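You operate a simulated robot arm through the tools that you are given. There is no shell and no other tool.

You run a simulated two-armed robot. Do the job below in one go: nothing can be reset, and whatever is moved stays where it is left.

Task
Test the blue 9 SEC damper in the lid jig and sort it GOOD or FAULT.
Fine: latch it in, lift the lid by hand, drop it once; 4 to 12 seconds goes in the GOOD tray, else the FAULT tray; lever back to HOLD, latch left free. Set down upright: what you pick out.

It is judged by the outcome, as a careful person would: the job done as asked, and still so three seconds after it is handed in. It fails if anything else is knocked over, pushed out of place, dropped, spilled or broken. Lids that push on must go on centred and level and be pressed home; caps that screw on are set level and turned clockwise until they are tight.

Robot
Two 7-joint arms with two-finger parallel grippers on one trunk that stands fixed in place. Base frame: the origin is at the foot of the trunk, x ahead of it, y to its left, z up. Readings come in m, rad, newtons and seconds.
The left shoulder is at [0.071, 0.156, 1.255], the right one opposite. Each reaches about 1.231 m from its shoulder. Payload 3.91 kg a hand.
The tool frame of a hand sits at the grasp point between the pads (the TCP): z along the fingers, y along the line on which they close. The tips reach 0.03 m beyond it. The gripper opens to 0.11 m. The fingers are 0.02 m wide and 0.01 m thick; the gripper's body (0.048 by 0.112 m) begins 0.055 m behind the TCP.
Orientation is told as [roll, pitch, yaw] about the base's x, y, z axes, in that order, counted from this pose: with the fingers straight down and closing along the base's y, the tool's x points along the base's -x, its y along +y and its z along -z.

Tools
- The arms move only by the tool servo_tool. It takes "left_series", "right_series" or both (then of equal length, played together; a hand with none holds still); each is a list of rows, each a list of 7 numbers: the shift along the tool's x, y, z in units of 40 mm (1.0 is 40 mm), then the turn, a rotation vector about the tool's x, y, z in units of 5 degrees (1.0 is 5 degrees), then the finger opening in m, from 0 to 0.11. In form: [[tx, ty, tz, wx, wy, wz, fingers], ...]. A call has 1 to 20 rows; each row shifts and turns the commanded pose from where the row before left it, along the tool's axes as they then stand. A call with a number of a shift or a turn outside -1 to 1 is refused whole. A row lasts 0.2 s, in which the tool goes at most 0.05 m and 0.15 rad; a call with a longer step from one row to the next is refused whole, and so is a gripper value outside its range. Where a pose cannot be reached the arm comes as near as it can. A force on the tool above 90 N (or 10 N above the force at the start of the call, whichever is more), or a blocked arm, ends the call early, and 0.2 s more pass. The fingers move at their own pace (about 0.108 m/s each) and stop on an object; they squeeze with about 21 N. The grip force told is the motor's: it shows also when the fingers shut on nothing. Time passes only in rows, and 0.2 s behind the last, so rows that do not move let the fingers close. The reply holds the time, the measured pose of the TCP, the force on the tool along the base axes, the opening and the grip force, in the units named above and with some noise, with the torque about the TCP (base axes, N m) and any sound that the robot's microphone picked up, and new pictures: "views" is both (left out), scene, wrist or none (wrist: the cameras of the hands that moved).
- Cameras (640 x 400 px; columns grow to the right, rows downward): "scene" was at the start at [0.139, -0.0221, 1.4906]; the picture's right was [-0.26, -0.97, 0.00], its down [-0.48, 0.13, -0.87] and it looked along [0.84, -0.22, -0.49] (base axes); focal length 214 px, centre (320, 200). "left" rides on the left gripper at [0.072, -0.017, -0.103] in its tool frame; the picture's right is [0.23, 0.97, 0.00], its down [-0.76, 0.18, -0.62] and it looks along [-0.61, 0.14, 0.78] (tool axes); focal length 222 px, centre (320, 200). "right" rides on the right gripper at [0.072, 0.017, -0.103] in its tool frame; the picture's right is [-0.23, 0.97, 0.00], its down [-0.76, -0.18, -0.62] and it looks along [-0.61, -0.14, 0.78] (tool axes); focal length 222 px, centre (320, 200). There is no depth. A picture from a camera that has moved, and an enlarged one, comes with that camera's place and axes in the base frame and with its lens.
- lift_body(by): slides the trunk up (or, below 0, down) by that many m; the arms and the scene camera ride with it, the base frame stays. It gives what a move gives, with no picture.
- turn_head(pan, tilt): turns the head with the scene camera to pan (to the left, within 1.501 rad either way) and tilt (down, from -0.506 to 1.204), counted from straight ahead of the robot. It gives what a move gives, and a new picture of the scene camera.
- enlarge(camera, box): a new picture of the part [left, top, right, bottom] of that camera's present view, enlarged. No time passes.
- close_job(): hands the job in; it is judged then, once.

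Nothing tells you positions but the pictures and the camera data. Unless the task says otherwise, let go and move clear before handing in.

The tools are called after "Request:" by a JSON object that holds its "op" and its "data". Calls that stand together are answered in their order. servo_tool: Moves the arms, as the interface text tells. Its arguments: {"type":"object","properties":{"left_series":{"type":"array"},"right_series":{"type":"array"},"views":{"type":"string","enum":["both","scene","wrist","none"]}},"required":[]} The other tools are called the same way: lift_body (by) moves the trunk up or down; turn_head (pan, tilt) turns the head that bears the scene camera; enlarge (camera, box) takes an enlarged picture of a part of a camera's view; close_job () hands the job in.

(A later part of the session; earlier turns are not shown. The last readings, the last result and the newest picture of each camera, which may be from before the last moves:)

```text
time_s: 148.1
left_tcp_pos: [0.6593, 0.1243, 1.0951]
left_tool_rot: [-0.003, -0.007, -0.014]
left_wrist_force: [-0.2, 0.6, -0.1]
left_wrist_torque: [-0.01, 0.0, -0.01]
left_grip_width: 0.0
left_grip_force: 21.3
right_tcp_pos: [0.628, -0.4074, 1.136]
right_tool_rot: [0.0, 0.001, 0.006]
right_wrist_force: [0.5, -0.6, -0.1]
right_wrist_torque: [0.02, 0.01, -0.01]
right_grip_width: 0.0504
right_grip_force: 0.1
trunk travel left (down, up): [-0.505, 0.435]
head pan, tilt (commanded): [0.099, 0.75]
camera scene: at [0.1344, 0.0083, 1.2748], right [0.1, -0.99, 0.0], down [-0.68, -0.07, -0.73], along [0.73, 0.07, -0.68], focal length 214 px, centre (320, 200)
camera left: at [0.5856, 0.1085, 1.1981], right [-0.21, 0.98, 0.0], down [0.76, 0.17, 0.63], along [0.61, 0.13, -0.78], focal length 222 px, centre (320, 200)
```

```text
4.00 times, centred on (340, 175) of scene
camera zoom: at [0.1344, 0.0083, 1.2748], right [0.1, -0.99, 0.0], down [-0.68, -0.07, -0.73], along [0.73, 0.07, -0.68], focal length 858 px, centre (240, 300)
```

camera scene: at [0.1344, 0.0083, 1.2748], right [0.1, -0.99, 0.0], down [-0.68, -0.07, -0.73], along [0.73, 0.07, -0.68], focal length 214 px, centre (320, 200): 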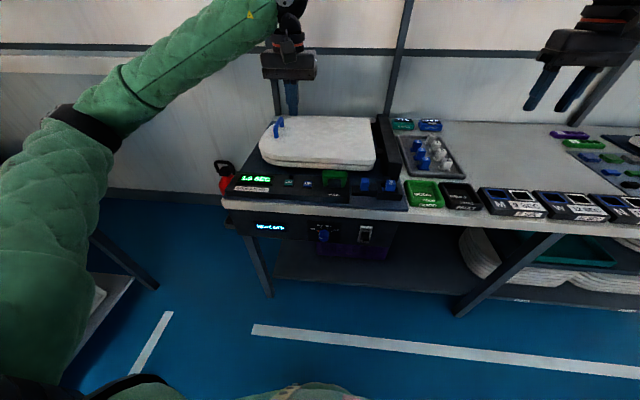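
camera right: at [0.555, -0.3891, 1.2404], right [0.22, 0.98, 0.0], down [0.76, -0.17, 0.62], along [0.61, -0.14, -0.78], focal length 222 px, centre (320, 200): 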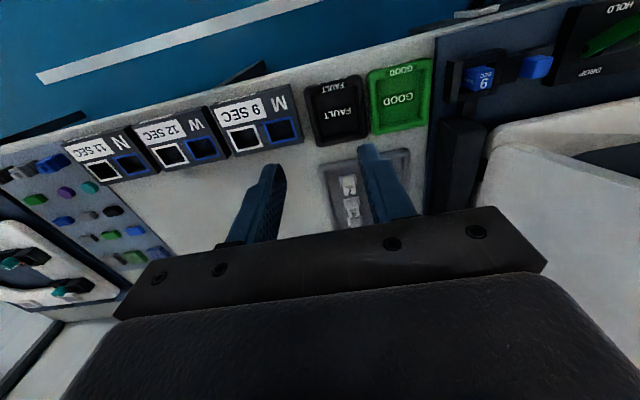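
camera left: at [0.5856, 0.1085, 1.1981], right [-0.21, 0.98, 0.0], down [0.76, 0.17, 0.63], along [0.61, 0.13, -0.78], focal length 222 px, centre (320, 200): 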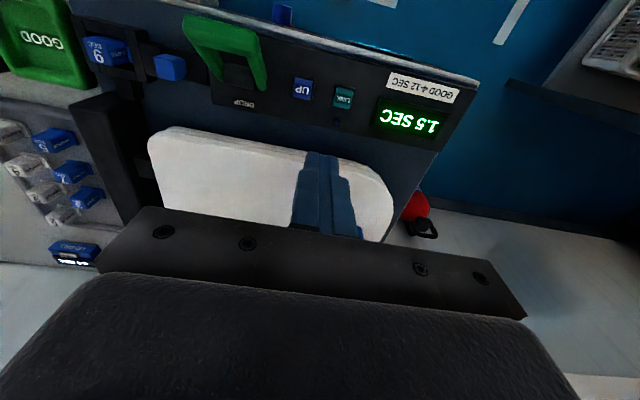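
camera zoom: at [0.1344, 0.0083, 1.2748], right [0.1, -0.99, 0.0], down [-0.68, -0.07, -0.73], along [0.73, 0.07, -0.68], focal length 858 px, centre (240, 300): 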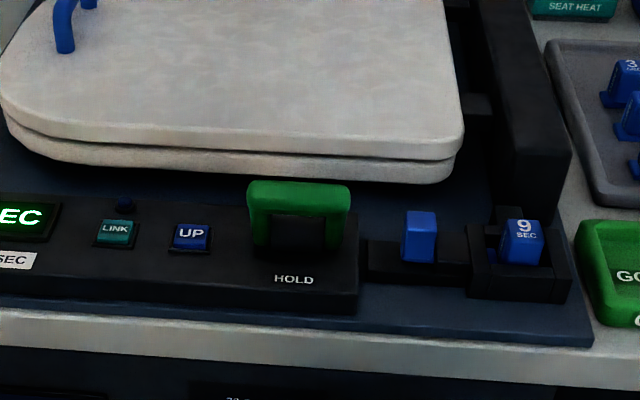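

The lever stays at HOLD. Now I free the latch: the left hand moves aside while the right hand comes above the blue tab.

Request:
{"op": "servo_tool", "data": {"left_series": [[0.167, 0.5, -0.139, 0, 0, 0, 0.0], [0.167, 0.5, -0.139, 0, 0, 0, 0.0], [0.167, 0.5, -0.139, 0, 0, 0, 0.0], [0.167, 0.5, -0.139, 0, 0, 0, 0.0], [0.167, 0.5, -0.139, 0, 0, 0, 0.0], [0.167, 0.5, -0.139, 0, 0, 0, 0.0], [0.167, 0.5, -0.139, 0, 0, 0, 0.0], [0.167, 0.5, -0.139, 0, 0, 0, 0.0], [0.167, 0.5, -0.139, 0, 0, 0, 0.0], [0, 0, 0, 0, 0, 0, 0.0]], "right_series": [[-0.136, 0.9055, 0.447, 0, 0, 0, 0.036], [-0.136, 0.9055, 0.447, 0, 0, 0, 0.036], [-0.136, 0.9055, 0.447, 0, 0, 0, 0.036], [-0.136, 0.9055, 0.447, 0, 0, 0, 0.036], [-0.136, 0.9055, 0.447, 0, 0, 0, 0.036], [-0.136, 0.9055, 0.447, 0, 0, 0, 0.036], [-0.136, 0.9055, 0.447, 0, 0, 0, 0.036], [-0.136, 0.9055, 0.447, 0, 0, 0, 0.036], [-0.136, 0.9055, 0.447, 0, 0, 0, 0.036], [0, 0, 0, 0, 0, 0, 0.036]], "views": "both"}}

Request:
{"op": "enlarge", "data": {"camera": "right", "box": [220, 60, 420, 210]}}

```text
time_s: 150.3
left_tcp_pos: [0.6023, 0.3038, 1.1439]
left_tool_rot: [0.001, -0.009, -0.012]
left_wrist_force: [0.0, -0.1, 0.0]
left_wrist_torque: [0.02, -0.01, 0.0]
left_grip_width: 0.0
left_grip_force: 20.7
right_tcp_pos: [0.6734, -0.0807, 0.9756]
right_tool_rot: [-0.002, 0.0, 0.005]
right_wrist_force: [-0.4, -0.2, -0.2]
right_wrist_torque: [-0.03, 0.02, 0.03]
right_grip_width: 0.0358
right_grip_force: 0.0
trunk travel left (down, up): [-0.505, 0.435]
head pan, tilt (commanded): [0.099, 0.75]
camera scene: at [0.1328, 0.0088, 1.2751], right [0.1, -0.99, 0.0], down [-0.68, -0.07, -0.73], along [0.73, 0.07, -0.68], focal length 214 px, centre (320, 200)
camera right: at [0.6023, -0.0645, 1.0795], right [0.22, 0.98, 0.0], down [0.76, -0.17, 0.62], along [0.61, -0.14, -0.78], focal length 222 px, centre (320, 200)
camera left: at [0.5285, 0.2875, 1.2476], right [-0.21, 0.98, 0.0], down [0.76, 0.17, 0.63], along [0.62, 0.13, -0.78], focal length 222 px, centre (320, 200)
```

scene: 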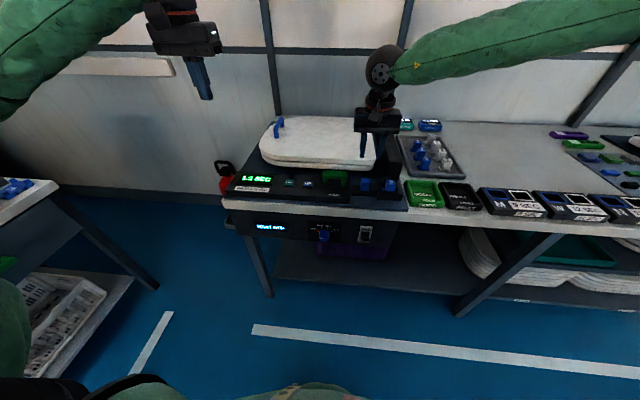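
right: 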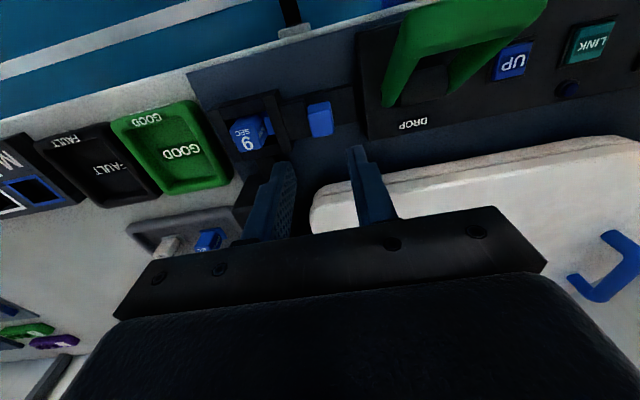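
left: 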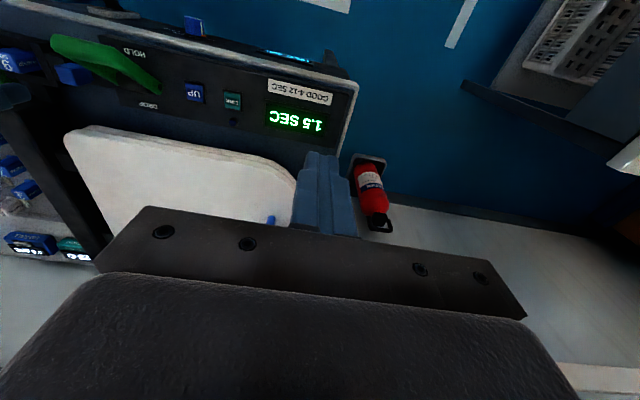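

```text
2.67 times, centred on (320, 135) of right
camera zoom: at [0.6023, -0.0645, 1.0795], right [0.22, 0.98, 0.0], down [0.76, -0.17, 0.62], along [0.61, -0.14, -0.78], focal length 592 px, centre (320, 373)
```

zoom: 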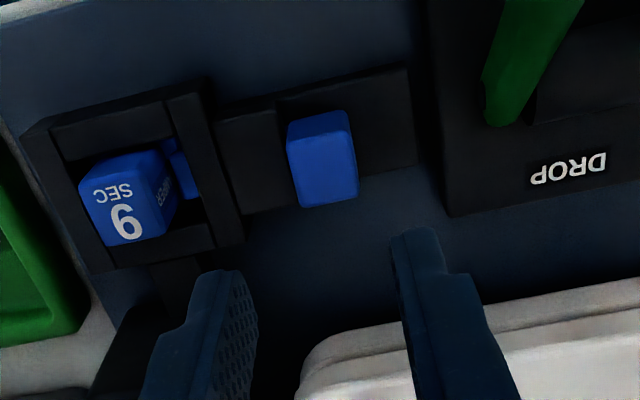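

The tab is directly below, between the fingers. I lower and close on it.

Request:
{"op": "servo_tool", "data": {"right_series": [[0, 0.04, 0.583, 0, 0, 0, 0.036], [0, 0, 0.583, 0, 0, 0, 0.036], [0, 0, 0.583, 0, 0, 0, 0.036], [0, 0, 0.583, 0, 0, 0, 0.036], [0, 0, 0, 0, 0, 0, 0.036], [0, 0, 0, 0, 0, 0, 0.0], [0, 0, 0, 0, 0, 0, 0.0], [0, 0, 0, 0, 0, 0, 0.0]], "views": "wrist"}}

Request:
{"op": "enlarge", "data": {"camera": "right", "box": [220, 80, 420, 220]}}

```text
time_s: 152.1
left_tcp_pos: [0.6027, 0.3045, 1.1434]
left_tool_rot: [0.002, -0.009, -0.014]
left_wrist_force: [0.0, 0.4, 0.1]
left_wrist_torque: [0.0, -0.03, 0.02]
left_grip_width: 0.0
left_grip_force: 20.6
right_tcp_pos: [0.6729, -0.077, 0.8815]
right_tool_rot: [-0.001, 0.001, 0.002]
right_wrist_force: [0.3, -1.6, -2.5]
right_wrist_torque: [0.18, -0.6, -0.71]
right_grip_width: 0.0236
right_grip_force: 44.7
trunk travel left (down, up): [-0.505, 0.435]
head pan, tilt (commanded): [0.099, 0.75]
camera right: at [0.6011, -0.0607, 0.986], right [0.22, 0.98, 0.0], down [0.76, -0.17, 0.62], along [0.61, -0.14, -0.78], focal length 222 px, centre (320, 200)
```

right: 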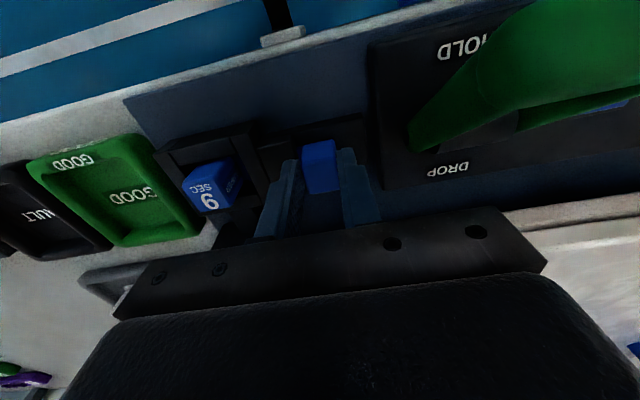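

```text
2.86 times, centred on (320, 150) of right
camera zoom: at [0.6011, -0.0607, 0.986], right [0.22, 0.98, 0.0], down [0.76, -0.17, 0.62], along [0.61, -0.14, -0.78], focal length 635 px, centre (320, 343)
```

zoom: 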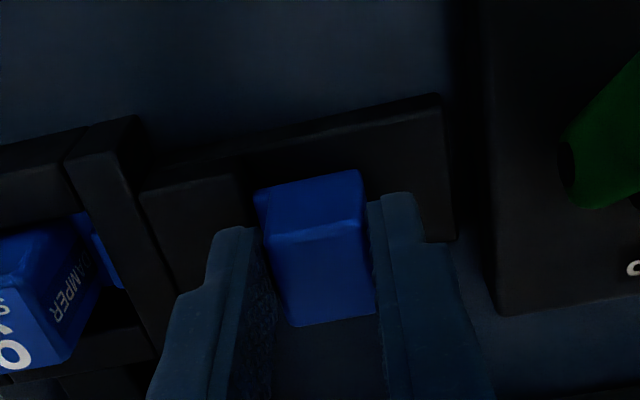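

The tab is gripped. I slide it back to the left (+y), to its free position, in small steps.

Request:
{"op": "servo_tool", "data": {"right_series": [[0, 0.125, 0, 0, 0, 0, 0.0], [0, 0.125, 0, 0, 0, 0, 0.0], [0, 0.125, 0, 0, 0, 0, 0.0], [0, 0.075, 0, 0, 0, 0, 0.0], [0, 0, 0, 0, 0, 0, 0.0]], "views": "wrist"}}

Request:
{"op": "enlarge", "data": {"camera": "scene", "box": [320, 140, 420, 210]}}

```text
time_s: 153.3
left_tcp_pos: [0.6021, 0.3047, 1.1435]
left_tool_rot: [0.001, -0.008, -0.015]
left_wrist_force: [-0.4, 0.6, -0.6]
left_wrist_torque: [-0.01, 0.02, 0.04]
left_grip_width: 0.0001
left_grip_force: 21.1
right_tcp_pos: [0.6724, -0.0664, 0.8817]
right_tool_rot: [0.0, -0.001, 0.007]
right_wrist_force: [-8.7, 1.0, -5.8]
right_wrist_torque: [0.29, 0.76, -0.64]
right_grip_width: 0.0235
right_grip_force: 45.3
right hand out of reach, approached as far as the arm can: row 3
trunk travel left (down, up): [-0.505, 0.435]
head pan, tilt (commanded): [0.099, 0.75]
camera right: at [0.6011, -0.0503, 0.986], right [0.22, 0.98, 0.0], down [0.76, -0.17, 0.62], along [0.61, -0.14, -0.78], focal length 222 px, centre (320, 200)
```

right: 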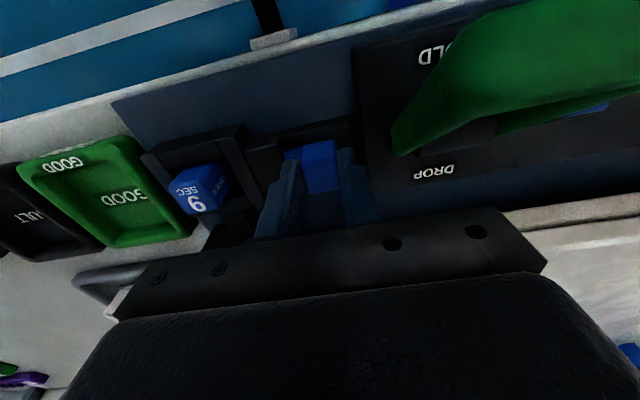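

```text
5.71 times, centred on (370, 175) of scene
camera zoom: at [0.1334, 0.0095, 1.2749], right [0.1, -0.99, 0.0], down [-0.68, -0.07, -0.73], along [0.73, 0.07, -0.68], focal length 1226 px, centre (34, 343)
```

zoom: 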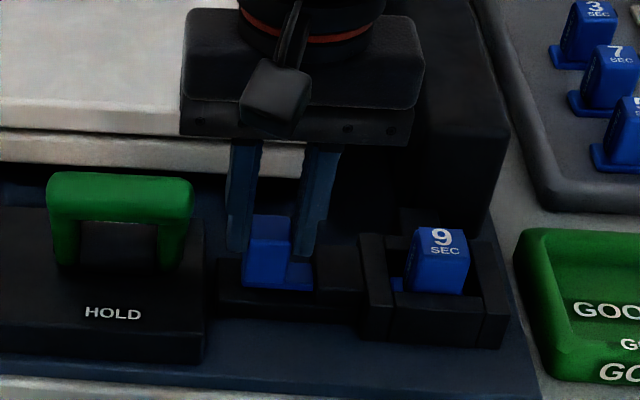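

The right arm reaches its limit half way. I release, move to the tab's right side with closed fingers (above the housing), and push it left from there instead.

Request:
{"op": "servo_tool", "data": {"right_series": [[0, 0, 0, 0, 0, 0, 0.036], [0, 0, 0, 0, 0, 0, 0.036], [0, 0, -0.5, 0, 0, 0, 0.036], [0, 0, -0.5, 0, 0, 0, 0.036], [0, -0.72, 0, 0, 0, 0, 0.0], [0, 0, 0, 0, 0, 0, 0.0], [0, 0, 0.5, 0, 0, 0, 0.0], [0, 0, 0.5, 0, 0, 0, 0.0], [0, 0, 0, 0, 0, 0, 0.0]], "views": "wrist"}}

Request:
{"op": "enlarge", "data": {"camera": "right", "box": [220, 80, 420, 220]}}

Request:
{"op": "enlarge", "data": {"camera": "scene", "box": [320, 140, 420, 210]}}

```text
time_s: 155.3
left_tcp_pos: [0.6028, 0.3057, 1.1435]
left_tool_rot: [0.0, -0.009, -0.015]
left_wrist_force: [0.4, 0.0, -0.1]
left_wrist_torque: [-0.02, 0.0, 0.0]
left_grip_width: 0.0
left_grip_force: 20.8
right_tcp_pos: [0.6737, -0.0938, 0.8834]
right_tool_rot: [-0.002, -0.001, 0.005]
right_wrist_force: [0.2, 0.6, 0.5]
right_wrist_torque: [0.0, -0.03, 0.03]
right_grip_width: 0.0
right_grip_force: 21.0
trunk travel left (down, up): [-0.505, 0.435]
head pan, tilt (commanded): [0.099, 0.75]
camera right: at [0.6018, -0.0774, 0.9876], right [0.22, 0.98, 0.0], down [0.76, -0.17, 0.62], along [0.61, -0.14, -0.78], focal length 222 px, centre (320, 200)
```

right: 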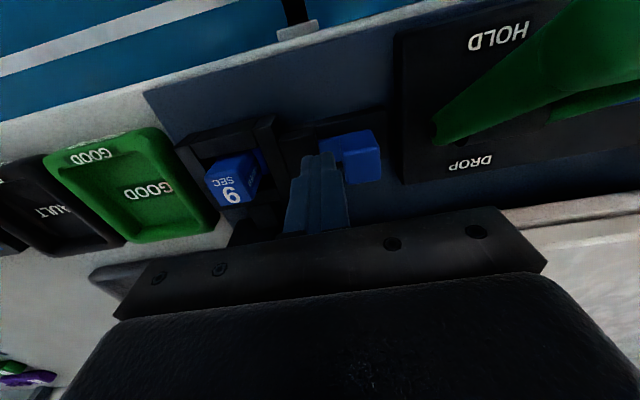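

```text
2.86 times, centred on (320, 150) of right
camera zoom: at [0.6018, -0.0774, 0.9876], right [0.22, 0.98, 0.0], down [0.76, -0.17, 0.62], along [0.61, -0.14, -0.78], focal length 635 px, centre (320, 343)
```

zoom: 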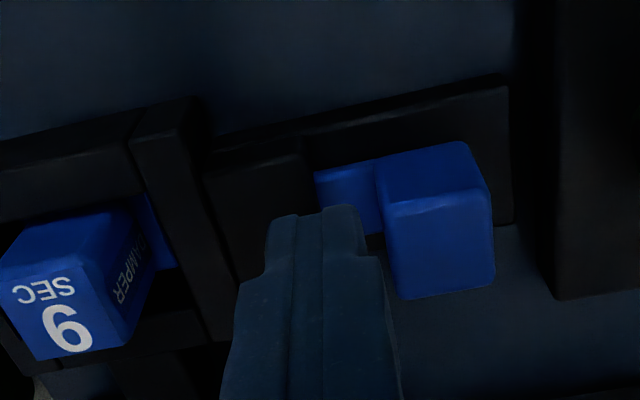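

```text
5.71 times, centred on (370, 175) of scene
camera zoom: at [0.1331, 0.0096, 1.275], right [0.1, -0.99, 0.0], down [-0.68, -0.07, -0.73], along [0.73, 0.07, -0.68], focal length 1226 px, centre (34, 343)
```

zoom: 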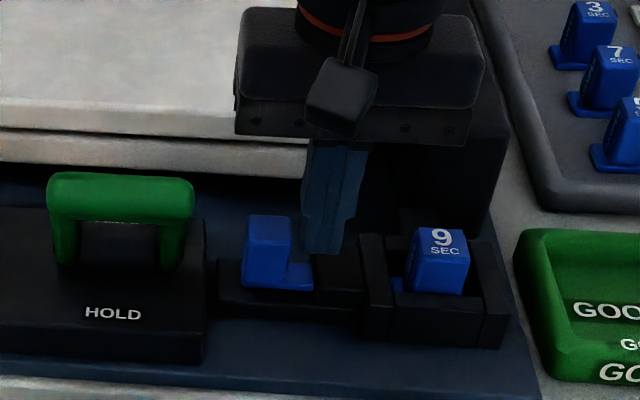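

The closed fingers are to the right of the tab. I push it left in small steps until it meets its stop.

Request:
{"op": "servo_tool", "data": {"right_series": [[0, 0.1, 0, 0, 0, 0, 0.0], [0, 0.1, 0, 0, 0, 0, 0.0], [0, 0.1, 0, 0, 0, 0, 0.0], [0, 0.05, 0, 0, 0, 0, 0.0], [0, 0, 0, 0, 0, 0, 0.0]], "views": "wrist"}}

Request:
{"op": "enlarge", "data": {"camera": "scene", "box": [320, 140, 420, 210]}}

```text
time_s: 156.5
left_tcp_pos: [0.6018, 0.3016, 1.1461]
left_tool_rot: [0.001, -0.009, -0.015]
left_wrist_force: [0.5, -0.6, -0.4]
left_wrist_torque: [0.04, -0.02, 0.0]
left_grip_width: 0.0
left_grip_force: 21.1
right_tcp_pos: [0.6747, -0.0833, 0.8824]
right_tool_rot: [0.0, 0.0, 0.003]
right_wrist_force: [-2.5, -28.1, 9.2]
right_wrist_torque: [-0.64, 0.02, -0.06]
right_grip_width: 0.0
right_grip_force: 20.8
trunk travel left (down, up): [-0.505, 0.435]
head pan, tilt (commanded): [0.099, 0.75]
camera right: at [0.6018, -0.0657, 0.9862], right [0.22, 0.97, 0.0], down [0.76, -0.17, 0.62], along [0.61, -0.14, -0.78], focal length 222 px, centre (320, 200)
```

right: 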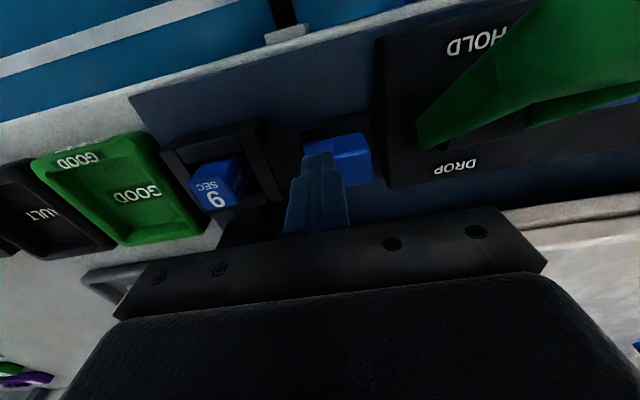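

```text
5.71 times, centred on (370, 175) of scene
camera zoom: at [0.133, 0.0072, 1.2751], right [0.1, -1.0, 0.0], down [-0.68, -0.07, -0.73], along [0.73, 0.07, -0.68], focal length 1226 px, centre (34, 343)
```

zoom: 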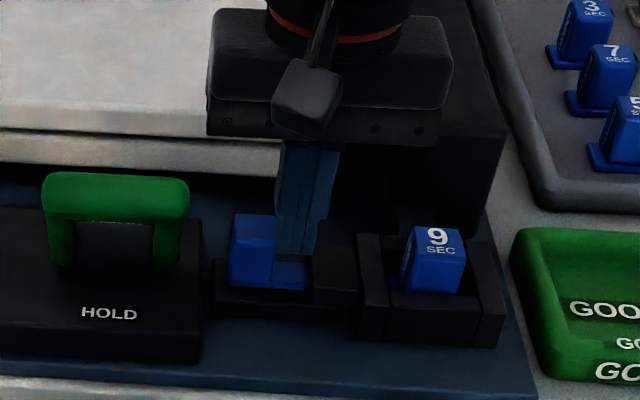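

The bolt is out of the socket and the tab is near its original place. I press 3 mm more to make sure it is at its free stop.

Request:
{"op": "servo_tool", "data": {"right_series": [[0, 0.075, 0, 0, 0, 0, 0.0], [0, 0, 0, 0, 0, 0, 0.0]], "views": "none"}}

```text
time_s: 157.1
left_tcp_pos: [0.6024, 0.3006, 1.1459]
left_tool_rot: [0.003, -0.008, -0.013]
left_wrist_force: [-0.4, 0.7, 0.0]
left_wrist_torque: [-0.03, 0.03, 0.0]
left_grip_width: 0.0
left_grip_force: 20.9
right_tcp_pos: [0.6743, -0.0828, 0.8819]
right_tool_rot: [-0.001, 0.0, 0.003]
right_wrist_force: [-2.1, -63.6, 9.0]
right_wrist_torque: [-1.51, 0.04, -0.07]
right_grip_width: 0.0
right_grip_force: 20.3
trunk travel left (down, up): [-0.505, 0.435]
head pan, tilt (commanded): [0.099, 0.75]
```

The latch is at its free stop. I lift the right hand and bring it, upright and open, above the damper in the socket.

Request:
{"op": "servo_tool", "data": {"right_series": [[0, -0.2, 0, 0, 0, 0, 0.0], [0, 0, -0.75, 0, 0, 0, 0.0], [0, 0, -0.75, 0, 0, 0, 0.0], [0, 0, -0.75, 0, 0, 0, 0.045], [-0.05, -0.85, 0, 0, 0, 0, 0.045], [-0.05, -0.85, 0, 0, 0, 0, 0.045], [0, 0, 0, 0, 0, 0, 0.045]], "views": "both"}}

Request:
{"op": "enlarge", "data": {"camera": "right", "box": [220, 60, 420, 220]}}

Request:
{"op": "enlarge", "data": {"camera": "scene", "box": [300, 120, 440, 210]}}

```text
time_s: 158.7
left_tcp_pos: [0.6031, 0.3043, 1.1435]
left_tool_rot: [0.0, -0.009, -0.014]
left_wrist_force: [1.2, 0.3, 0.1]
left_wrist_torque: [-0.02, 0.0, -0.03]
left_grip_width: 0.0
left_grip_force: 20.8
right_tcp_pos: [0.6786, -0.1511, 0.9735]
right_tool_rot: [-0.002, 0.001, 0.008]
right_wrist_force: [0.7, 0.7, -0.4]
right_wrist_torque: [-0.02, 0.02, 0.01]
right_grip_width: 0.045
right_grip_force: 0.1
trunk travel left (down, up): [-0.505, 0.435]
head pan, tilt (commanded): [0.099, 0.75]
camera scene: at [0.1339, 0.0097, 1.2749], right [0.1, -0.99, 0.0], down [-0.68, -0.07, -0.73], along [0.73, 0.07, -0.68], focal length 214 px, centre (320, 200)
camera right: at [0.607, -0.1341, 1.0773], right [0.22, 0.98, 0.0], down [0.76, -0.17, 0.62], along [0.61, -0.14, -0.78], focal length 222 px, centre (320, 200)
```

scene: 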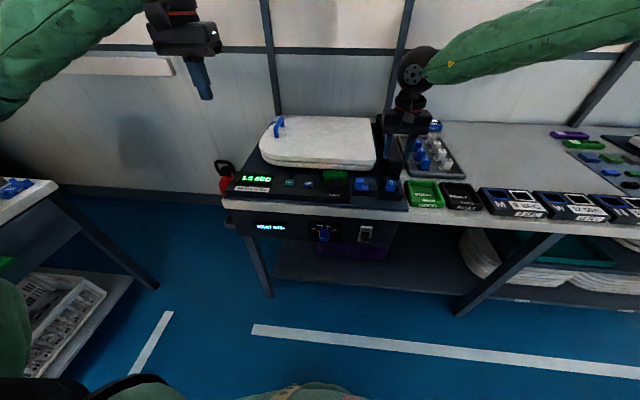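
right: 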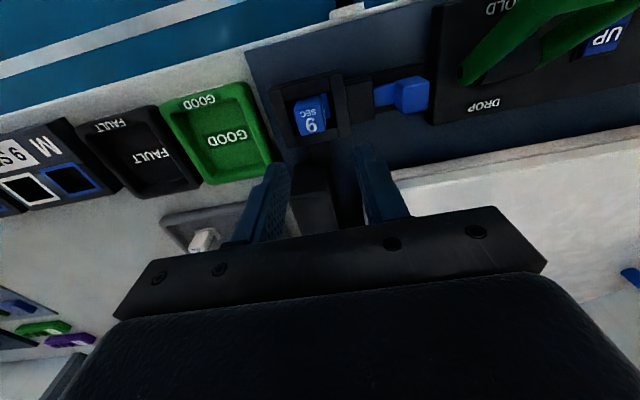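

```text
2.50 times, centred on (320, 140) of right
camera zoom: at [0.607, -0.1341, 1.0773], right [0.22, 0.98, 0.0], down [0.76, -0.17, 0.62], along [0.61, -0.14, -0.78], focal length 555 px, centre (320, 350)
```

zoom: 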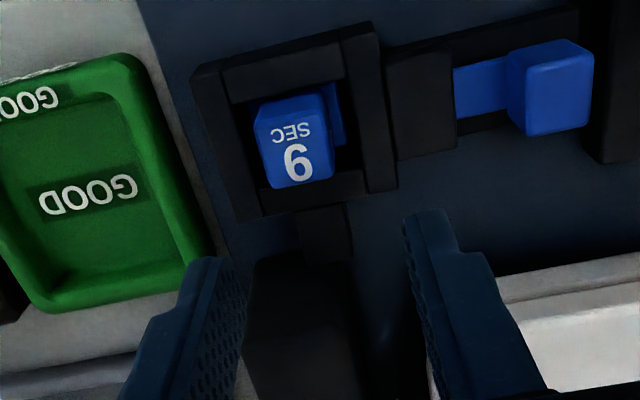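

```text
4.44 times, centred on (370, 165) of scene
camera zoom: at [0.1339, 0.0097, 1.2749], right [0.1, -0.99, 0.0], down [-0.68, -0.07, -0.73], along [0.73, 0.07, -0.68], focal length 953 px, centre (98, 356)
```

zoom: 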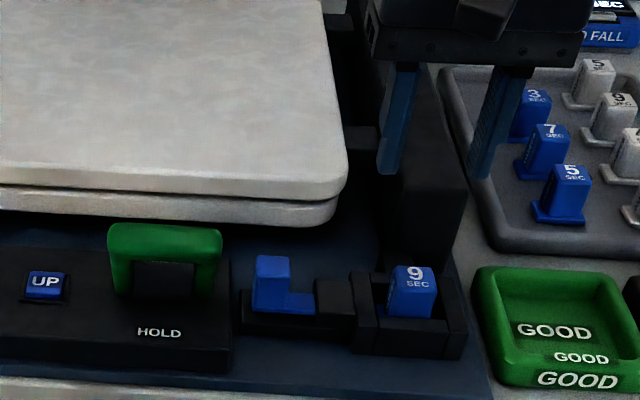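

The latch is free and the damper's top is at about (0.677, -0.1605). I centre over it and lower so the tips end just above the socket rim.

Request:
{"op": "servo_tool", "data": {"right_series": [[0.035, -0.22, 0.3, 0, 0, 0, 0.045], [0, 0, 0.74, 0, 0, 0, 0.045], [0, 0, 0.74, 0, 0, 0, 0.045], [0, 0, 0.5, 0, 0, 0, 0.045], [0, 0, 0.24, 0, 0, 0, 0.045], [0, 0, 0, 0, 0, 0, 0.045]], "views": "wrist"}}

Request:
{"op": "enlarge", "data": {"camera": "right", "box": [220, 80, 420, 220]}}

Request:
{"op": "enlarge", "data": {"camera": "scene", "box": [340, 130, 430, 210]}}

```text
time_s: 160.1
left_tcp_pos: [0.6026, 0.3051, 1.143]
left_tool_rot: [0.0, -0.008, -0.014]
left_wrist_force: [0.2, 0.3, 0.5]
left_wrist_torque: [0.02, 0.02, -0.01]
left_grip_width: 0.0001
left_grip_force: 21.0
right_tcp_pos: [0.6765, -0.1627, 0.8724]
right_tool_rot: [-0.001, 0.0, 0.007]
right_wrist_force: [-0.2, 0.7, 0.8]
right_wrist_torque: [0.01, 0.0, 0.0]
right_grip_width: 0.0446
right_grip_force: 0.1
trunk travel left (down, up): [-0.505, 0.435]
head pan, tilt (commanded): [0.099, 0.75]
camera right: at [0.6045, -0.1452, 0.9749], right [0.22, 0.98, 0.0], down [0.76, -0.17, 0.62], along [0.61, -0.14, -0.78], focal length 222 px, centre (320, 200)
```

right: 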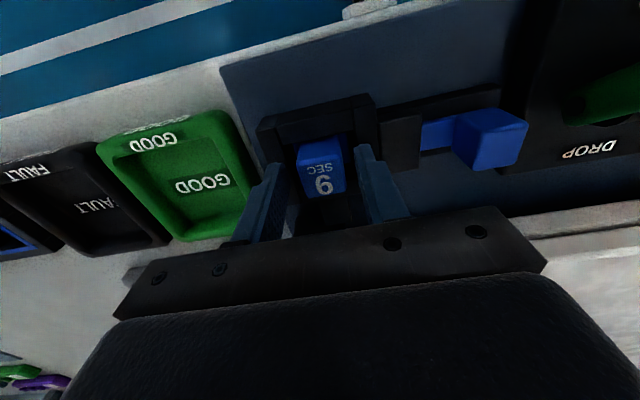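

```text
2.86 times, centred on (320, 150) of right
camera zoom: at [0.6045, -0.1452, 0.9749], right [0.22, 0.98, 0.0], down [0.76, -0.17, 0.62], along [0.61, -0.14, -0.78], focal length 635 px, centre (320, 343)
```

zoom: 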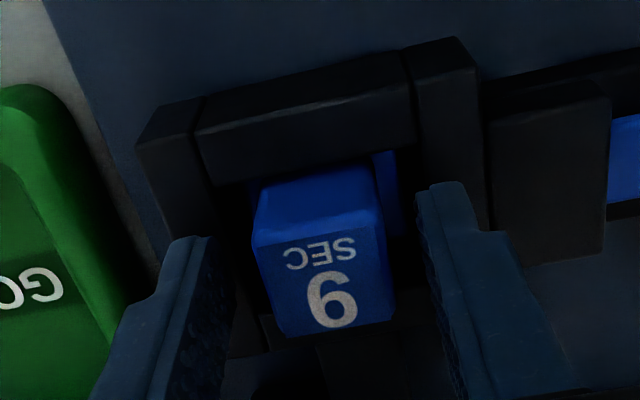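

```text
5.00 times, centred on (385, 170) of scene
camera zoom: at [0.1336, 0.0094, 1.275], right [0.1, -0.99, 0.0], down [-0.68, -0.07, -0.73], along [0.73, 0.07, -0.68], focal length 1072 px, centre (-5, 350)
```

zoom: 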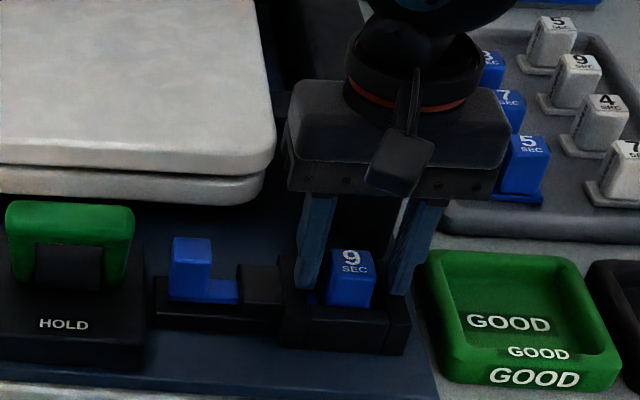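

The fingers straddle the damper's body above the rim. I close on it and lift slowly.

Request:
{"op": "servo_tool", "data": {"right_series": [[0, 0, 0, 0, 0, 0, 0.03], [0, 0, 0, 0, 0, 0, 0.0], [0, 0, 0, 0, 0, 0, 0.0], [0, 0, 0, 0, 0, 0, 0.0], [0, 0, -0.05, 0, 0, 0, 0.0], [0, 0, -0.05, 0, 0, 0, 0.0], [0, 0, -0.1, 0, 0, 0, 0.0], [0, 0, 0, 0, 0, 0, 0.0]], "views": "wrist"}}

Request:
{"op": "enlarge", "data": {"camera": "right", "box": [220, 80, 420, 220]}}

```text
time_s: 161.9
left_tcp_pos: [0.6043, 0.3041, 1.1443]
left_tool_rot: [0.002, -0.01, -0.013]
left_wrist_force: [-1.0, -0.5, -0.2]
left_wrist_torque: [-0.02, -0.04, -0.01]
left_grip_width: 0.0
left_grip_force: 21.3
right_tcp_pos: [0.6751, -0.1611, 0.8774]
right_tool_rot: [-0.004, -0.001, 0.005]
right_wrist_force: [-0.6, 0.4, -0.2]
right_wrist_torque: [0.01, -0.01, -0.01]
right_grip_width: 0.027
right_grip_force: 21.5
trunk travel left (down, up): [-0.505, 0.435]
head pan, tilt (commanded): [0.099, 0.75]
camera right: at [0.6044, -0.1448, 0.9829], right [0.22, 0.98, 0.0], down [0.76, -0.17, 0.62], along [0.61, -0.14, -0.78], focal length 222 px, centre (320, 200)
```

right: 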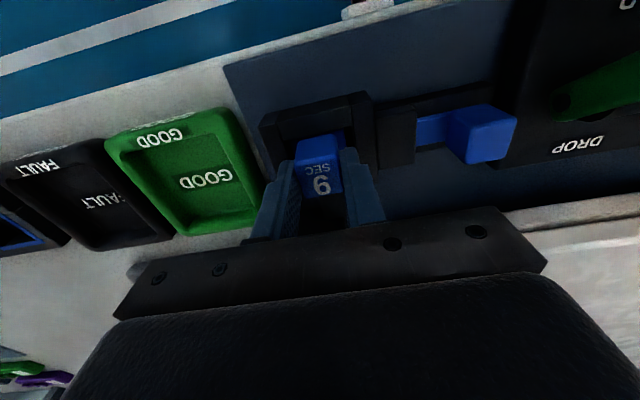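

```text
2.86 times, centred on (320, 150) of right
camera zoom: at [0.6044, -0.1448, 0.9829], right [0.22, 0.98, 0.0], down [0.76, -0.17, 0.62], along [0.61, -0.14, -0.78], focal length 635 px, centre (320, 343)
```

zoom: 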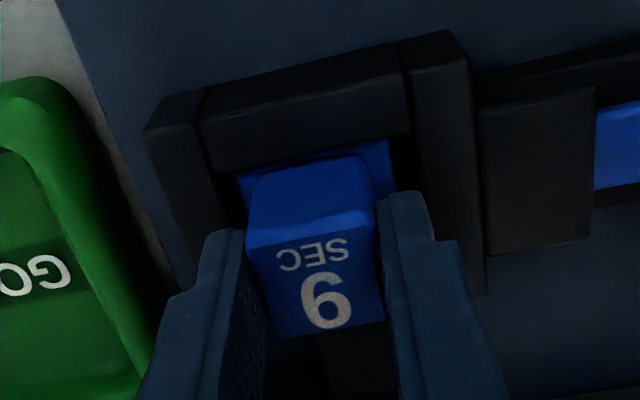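

The damper comes up with the hand. I keep lifting gently.

Request:
{"op": "servo_tool", "data": {"right_series": [[0, 0, -0.12, 0, 0, 0, 0.0], [0, 0, -0.2, 0, 0, 0, 0.0], [0, 0, -0.25, 0, 0, 0, 0.0], [0, 0, -0.3, 0, 0, 0, 0.0], [0, 0, -0.3, 0, 0, 0, 0.0], [0, 0, -0.3, 0, 0, 0, 0.0], [0, 0, -0.3, 0, 0, 0, 0.0], [0, 0, -0.25, 0, 0, 0, 0.0], [0, 0, -0.1, 0, 0, 0, 0.0], [0, 0, 0, 0, 0, 0, 0.0]], "views": "both"}}

Request:
{"op": "enlarge", "data": {"camera": "right", "box": [220, 60, 420, 220]}}

Request:
{"op": "enlarge", "data": {"camera": "scene", "box": [330, 100, 510, 220]}}

```text
time_s: 164.1
left_tcp_pos: [0.6024, 0.3039, 1.1432]
left_tool_rot: [0.0, -0.007, -0.014]
left_wrist_force: [0.6, -0.5, -0.2]
left_wrist_torque: [-0.02, -0.01, 0.01]
left_grip_width: 0.0
left_grip_force: 21.2
right_tcp_pos: [0.6777, -0.1603, 0.9648]
right_tool_rot: [-0.001, 0.001, 0.008]
right_wrist_force: [0.4, 0.9, -1.2]
right_wrist_torque: [0.01, 0.01, -0.03]
right_grip_width: 0.0271
right_grip_force: 20.7
trunk travel left (down, up): [-0.505, 0.435]
head pan, tilt (commanded): [0.099, 0.75]
camera scene: at [0.1337, 0.0094, 1.2749], right [0.1, -0.99, 0.0], down [-0.68, -0.07, -0.73], along [0.73, 0.07, -0.68], focal length 214 px, centre (320, 200)
camera right: at [0.6058, -0.1444, 1.0679], right [0.22, 0.98, 0.0], down [0.76, -0.17, 0.62], along [0.61, -0.14, -0.78], focal length 222 px, centre (320, 200)
```

scene: 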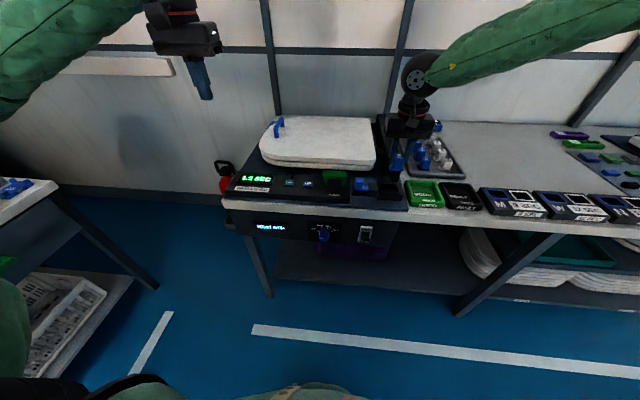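
right: 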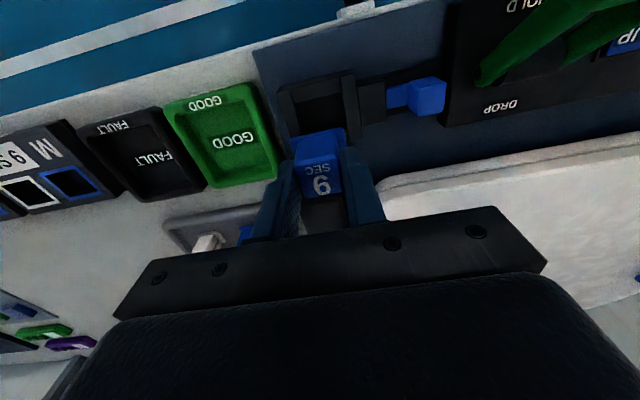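

```text
2.50 times, centred on (320, 140) of right
camera zoom: at [0.6058, -0.1444, 1.0679], right [0.22, 0.98, 0.0], down [0.76, -0.17, 0.62], along [0.61, -0.14, -0.78], focal length 555 px, centre (320, 350)
```

zoom: 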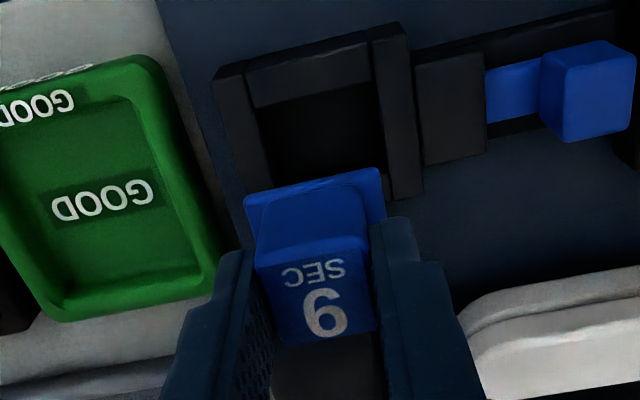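

```text
3.33 times, centred on (420, 160) of scene
camera zoom: at [0.1337, 0.0094, 1.2749], right [0.1, -0.99, 0.0], down [-0.68, -0.07, -0.73], along [0.73, 0.07, -0.68], focal length 715 px, centre (-13, 333)
```

zoom: 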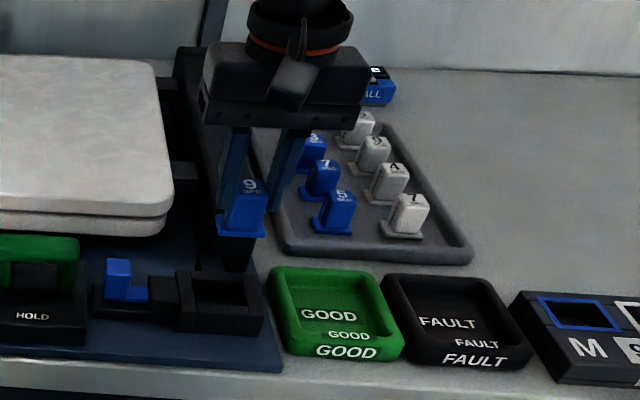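

The damper is out of the socket and held firmly. I carry it gently over to the FAULT tray.

Request:
{"op": "servo_tool", "data": {"right_series": [[-0.02, -0.3, 0, 0, 0, 0, 0.0], [-0.05, -0.65, 0, 0, 0, 0, 0.0], [-0.05, -0.65, 0, 0, 0, 0, 0.0], [-0.05, -0.65, 0, 0, 0, 0, 0.0], [-0.05, -0.65, 0, 0, 0, 0, 0.0], [-0.05, -0.65, 0, 0, 0, 0, 0.0], [-0.05, -0.65, 0, 0, 0, 0, 0.0], [-0.05, -0.65, 0, 0, 0, 0, 0.0], [-0.05, -0.65, 0, 0, 0, 0, 0.0], [-0.02, -0.4, 0, 0, 0, 0, 0.0], [0, 0, 0, 0, 0, 0, 0.0]], "views": "both"}}

Request:
{"op": "enlarge", "data": {"camera": "right", "box": [200, 40, 440, 220]}}

Request:
{"op": "enlarge", "data": {"camera": "scene", "box": [380, 110, 520, 220]}}

```text
time_s: 166.5
left_tcp_pos: [0.6017, 0.3053, 1.1425]
left_tool_rot: [-0.001, -0.011, -0.013]
left_wrist_force: [-0.7, -0.5, 0.4]
left_wrist_torque: [-0.02, 0.01, -0.02]
left_grip_width: 0.0
left_grip_force: 21.0
right_tcp_pos: [0.6945, -0.3981, 0.9648]
right_tool_rot: [-0.002, 0.001, 0.006]
right_wrist_force: [0.1, 0.6, -0.5]
right_wrist_torque: [0.0, 0.0, -0.01]
right_grip_width: 0.0272
right_grip_force: 21.3
trunk travel left (down, up): [-0.505, 0.435]
head pan, tilt (commanded): [0.099, 0.75]
camera scene: at [0.1336, 0.0096, 1.2749], right [0.1, -0.99, 0.0], down [-0.68, -0.07, -0.73], along [0.73, 0.07, -0.68], focal length 214 px, centre (320, 200)
camera right: at [0.623, -0.381, 1.0688], right [0.22, 0.98, 0.0], down [0.76, -0.17, 0.62], along [0.61, -0.14, -0.78], focal length 222 px, centre (320, 200)
```

scene: 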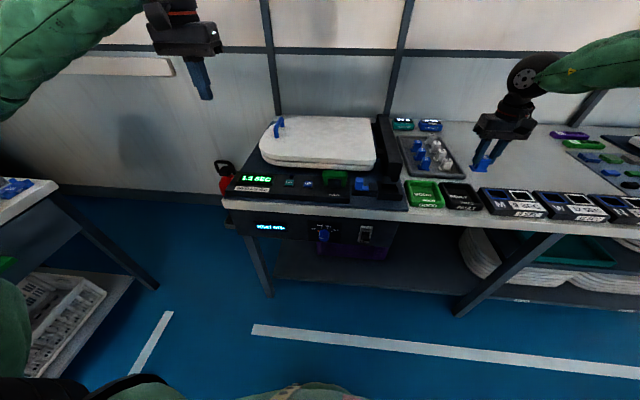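
right: 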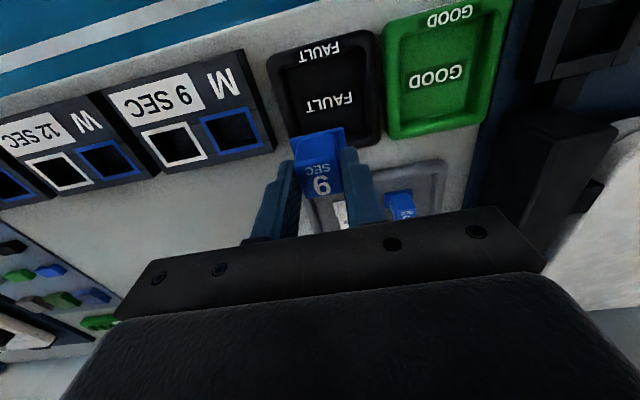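

```text
2.22 times, centred on (320, 130) of right
camera zoom: at [0.623, -0.381, 1.0688], right [0.22, 0.98, 0.0], down [0.76, -0.17, 0.62], along [0.61, -0.14, -0.78], focal length 494 px, centre (320, 356)
```

zoom: 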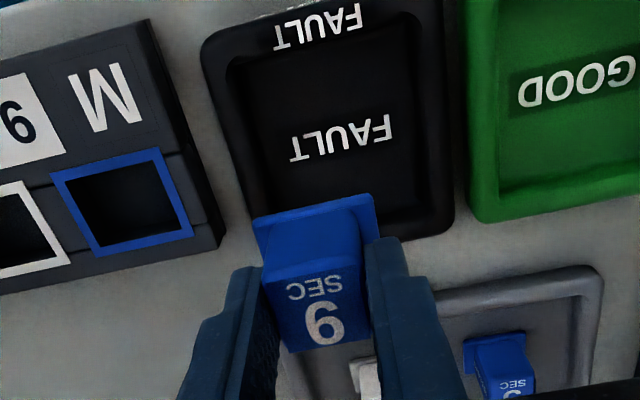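

```text
3.64 times, centred on (450, 165) of scene
camera zoom: at [0.1336, 0.0096, 1.2749], right [0.1, -0.99, 0.0], down [-0.68, -0.07, -0.73], along [0.73, 0.07, -0.68], focal length 780 px, centre (-153, 327)
```

zoom: 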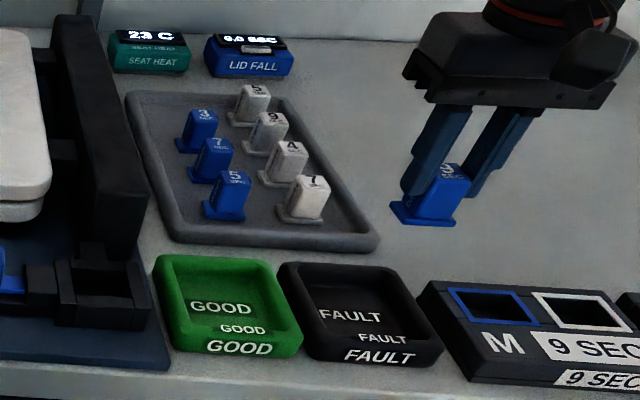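

The FAULT tray's centre is at about (0.688, -0.389). I centre over it and lower most of the way.

Request:
{"op": "servo_tool", "data": {"right_series": [[0.1625, 0.225, 0, 0, 0, 0, 0.0], [0, 0, 0.3, 0, 0, 0, 0.0], [0, 0, 0.4, 0, 0, 0, 0.0], [0, 0, 0.45, 0, 0, 0, 0.0], [0, 0, 0.45, 0, 0, 0, 0.0], [0, 0, 0.4, 0, 0, 0, 0.0], [0, 0, 0.3, 0, 0, 0, 0.0], [0, 0, 0, 0, 0, 0, 0.0]], "views": "both"}}

Request:
{"op": "enlarge", "data": {"camera": "right", "box": [200, 40, 440, 220]}}

Request:
{"op": "enlarge", "data": {"camera": "scene", "box": [380, 130, 520, 220]}}

```text
time_s: 168.3
left_tcp_pos: [0.6022, 0.3032, 1.1445]
left_tool_rot: [0.001, -0.009, -0.014]
left_wrist_force: [0.5, -0.4, 0.4]
left_wrist_torque: [0.0, -0.01, 0.02]
left_grip_width: 0.0
left_grip_force: 20.8
right_tcp_pos: [0.6892, -0.3876, 0.8721]
right_tool_rot: [-0.002, 0.001, 0.005]
right_wrist_force: [-0.7, -0.6, -1.1]
right_wrist_torque: [0.02, -0.03, -0.04]
right_grip_width: 0.0273
right_grip_force: 21.5
trunk travel left (down, up): [-0.505, 0.435]
head pan, tilt (commanded): [0.099, 0.75]
camera scene: at [0.1335, 0.0094, 1.275], right [0.1, -0.99, 0.0], down [-0.68, -0.07, -0.73], along [0.73, 0.07, -0.68], focal length 214 px, centre (320, 200)
camera right: at [0.6173, -0.3713, 0.9756], right [0.22, 0.98, 0.0], down [0.76, -0.17, 0.62], along [0.61, -0.14, -0.78], focal length 222 px, centre (320, 200)
```

scene: 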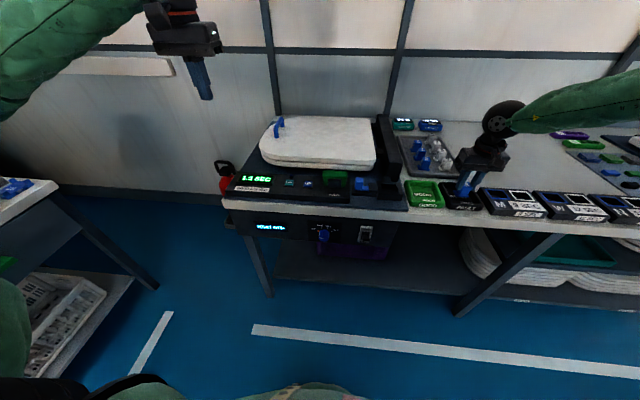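
right: 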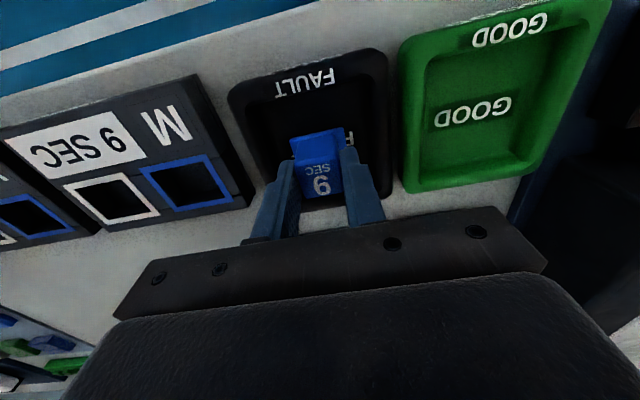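

```text
2.22 times, centred on (320, 130) of right
camera zoom: at [0.6173, -0.3713, 0.9756], right [0.22, 0.98, 0.0], down [0.76, -0.17, 0.62], along [0.61, -0.14, -0.78], focal length 494 px, centre (320, 356)
```

zoom: 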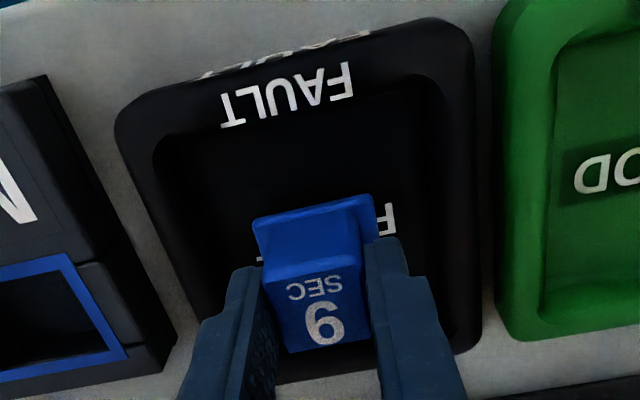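

```text
4.44 times, centred on (450, 175) of scene
camera zoom: at [0.1335, 0.0094, 1.275], right [0.1, -0.99, 0.0], down [-0.68, -0.07, -0.73], along [0.73, 0.07, -0.68], focal length 953 px, centre (-258, 311)
```

zoom: 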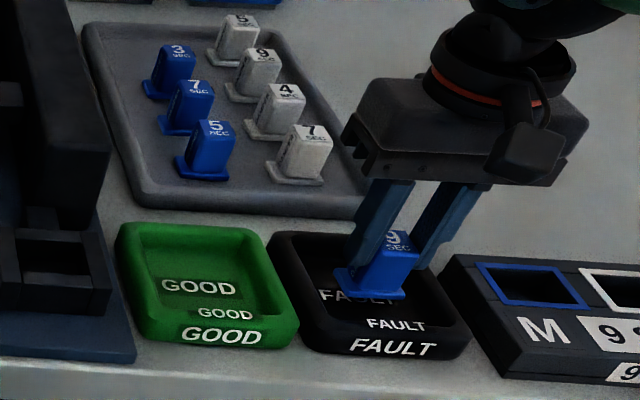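

The damper is within the tray walls. I lower in small steps until it touches the floor.

Request:
{"op": "servo_tool", "data": {"right_series": [[0, 0, 0.075, 0, 0, 0, 0.0], [0, 0, 0.075, 0, 0, 0, 0.0], [0, 0, 0.075, 0, 0, 0, 0.0], [0, 0, 0, 0, 0, 0, 0.0]], "views": "none"}}

Request:
{"op": "servo_tool", "data": {"right_series": [[0, 0, 0.05, 0, 0, 0, 0.0], [0, 0, 0.05, 0, 0, 0, 0.0], [0, 0, 0, 0, 0, 0, 0.0]], "views": "none"}}

```text
time_s: 169.3
left_tcp_pos: [0.6026, 0.3045, 1.1434]
left_tool_rot: [-0.001, -0.011, -0.015]
left_wrist_force: [-0.1, 0.0, 0.4]
left_wrist_torque: [0.01, -0.03, -0.04]
left_grip_width: 0.0
left_grip_force: 20.8
right_tcp_pos: [0.6879, -0.3879, 0.8626]
right_tool_rot: [-0.002, 0.001, 0.007]
right_wrist_force: [0.3, 0.3, -0.1]
right_wrist_torque: [0.02, -0.02, 0.02]
right_grip_width: 0.0272
right_grip_force: 21.0
trunk travel left (down, up): [-0.505, 0.435]
head pan, tilt (commanded): [0.099, 0.75]
```

```text
time_s: 170.1
left_tcp_pos: [0.6029, 0.3048, 1.1437]
left_tool_rot: [-0.001, -0.009, -0.014]
left_wrist_force: [0.6, 0.4, 0.8]
left_wrist_torque: [-0.01, 0.02, -0.01]
left_grip_width: 0.0
left_grip_force: 20.5
right_tcp_pos: [0.6892, -0.3885, 0.8591]
right_tool_rot: [-0.002, 0.001, 0.009]
right_wrist_force: [-0.4, -0.1, -0.4]
right_wrist_torque: [-0.01, 0.01, -0.02]
right_grip_width: 0.027
right_grip_force: 20.4
trunk travel left (down, up): [-0.505, 0.435]
head pan, tilt (commanded): [0.099, 0.75]
```

No contact yet; I go on in 2 mm steps.

Request:
{"op": "servo_tool", "data": {"right_series": [[0, 0, 0.05, 0, 0, 0, 0.0], [0, 0, 0, 0, 0, 0, 0.0]], "views": "none"}}

Request:
{"op": "servo_tool", "data": {"right_series": [[0, 0, 0.05, 0, 0, 0, 0.0], [0, 0, 0, 0, 0, 0, 0.0]], "views": "wrist"}}

Request:
{"op": "enlarge", "data": {"camera": "right", "box": [200, 40, 440, 220]}}

Request:
{"op": "enlarge", "data": {"camera": "scene", "box": [410, 140, 510, 215]}}

```text
time_s: 170.7
left_tcp_pos: [0.6026, 0.3047, 1.1437]
left_tool_rot: [0.0, -0.01, -0.014]
left_wrist_force: [-0.2, 0.5, 0.9]
left_wrist_torque: [0.0, -0.01, 0.02]
left_grip_width: 0.0001
left_grip_force: 20.8
right_tcp_pos: [0.6885, -0.3875, 0.8588]
right_tool_rot: [-0.001, -0.003, 0.007]
right_wrist_force: [1.3, -2.6, 16.4]
right_wrist_torque: [-0.02, 0.02, -0.04]
right_grip_width: 0.0273
right_grip_force: 20.9
trunk travel left (down, up): [-0.505, 0.435]
head pan, tilt (commanded): [0.099, 0.75]
```

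```text
time_s: 171.3
left_tcp_pos: [0.602, 0.305, 1.1448]
left_tool_rot: [0.0, -0.007, -0.014]
left_wrist_force: [-0.3, -0.7, -0.7]
left_wrist_torque: [-0.01, 0.01, 0.02]
left_grip_width: 0.0001
left_grip_force: 21.1
right_tcp_pos: [0.6889, -0.3876, 0.8559]
right_tool_rot: [-0.002, -0.002, 0.006]
right_wrist_force: [2.7, -2.2, 19.6]
right_wrist_torque: [-0.09, -0.08, -0.02]
right_grip_width: 0.0274
right_grip_force: 21.0
trunk travel left (down, up): [-0.505, 0.435]
head pan, tilt (commanded): [0.099, 0.75]
camera right: at [0.6171, -0.371, 0.9601], right [0.22, 0.98, 0.0], down [0.76, -0.17, 0.62], along [0.61, -0.14, -0.78], focal length 222 px, centre (320, 200)
```

right: 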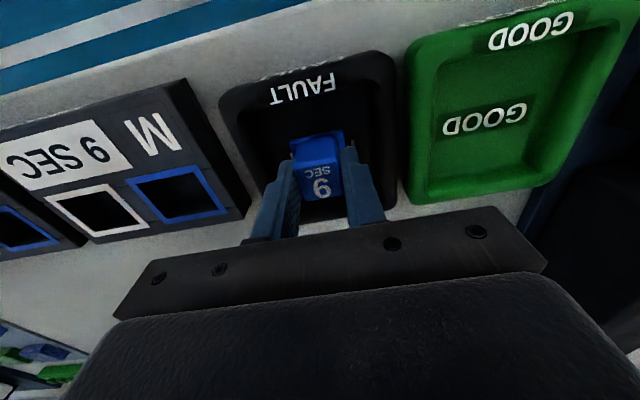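

```text
2.22 times, centred on (320, 130) of right
camera zoom: at [0.6171, -0.371, 0.9601], right [0.22, 0.98, 0.0], down [0.76, -0.17, 0.62], along [0.61, -0.14, -0.78], focal length 494 px, centre (320, 356)
```

zoom: 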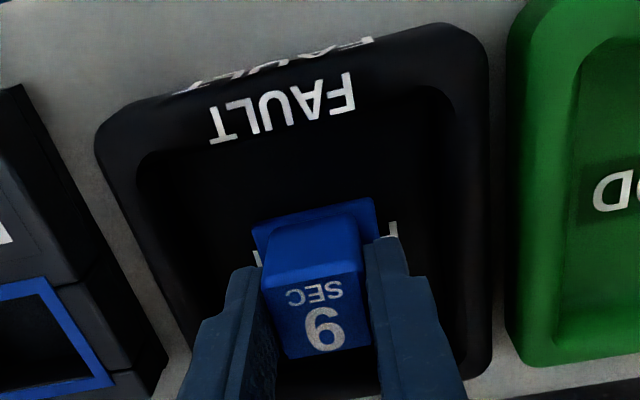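

```text
5.33 times, centred on (460, 178) of scene
camera zoom: at [0.1325, 0.0098, 1.2751], right [0.1, -0.99, 0.0], down [-0.68, -0.07, -0.73], along [0.73, 0.07, -0.68], focal length 1144 px, centre (-427, 320)
```

zoom: 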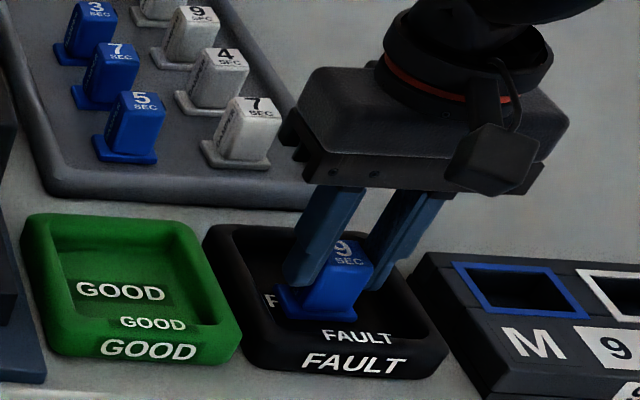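

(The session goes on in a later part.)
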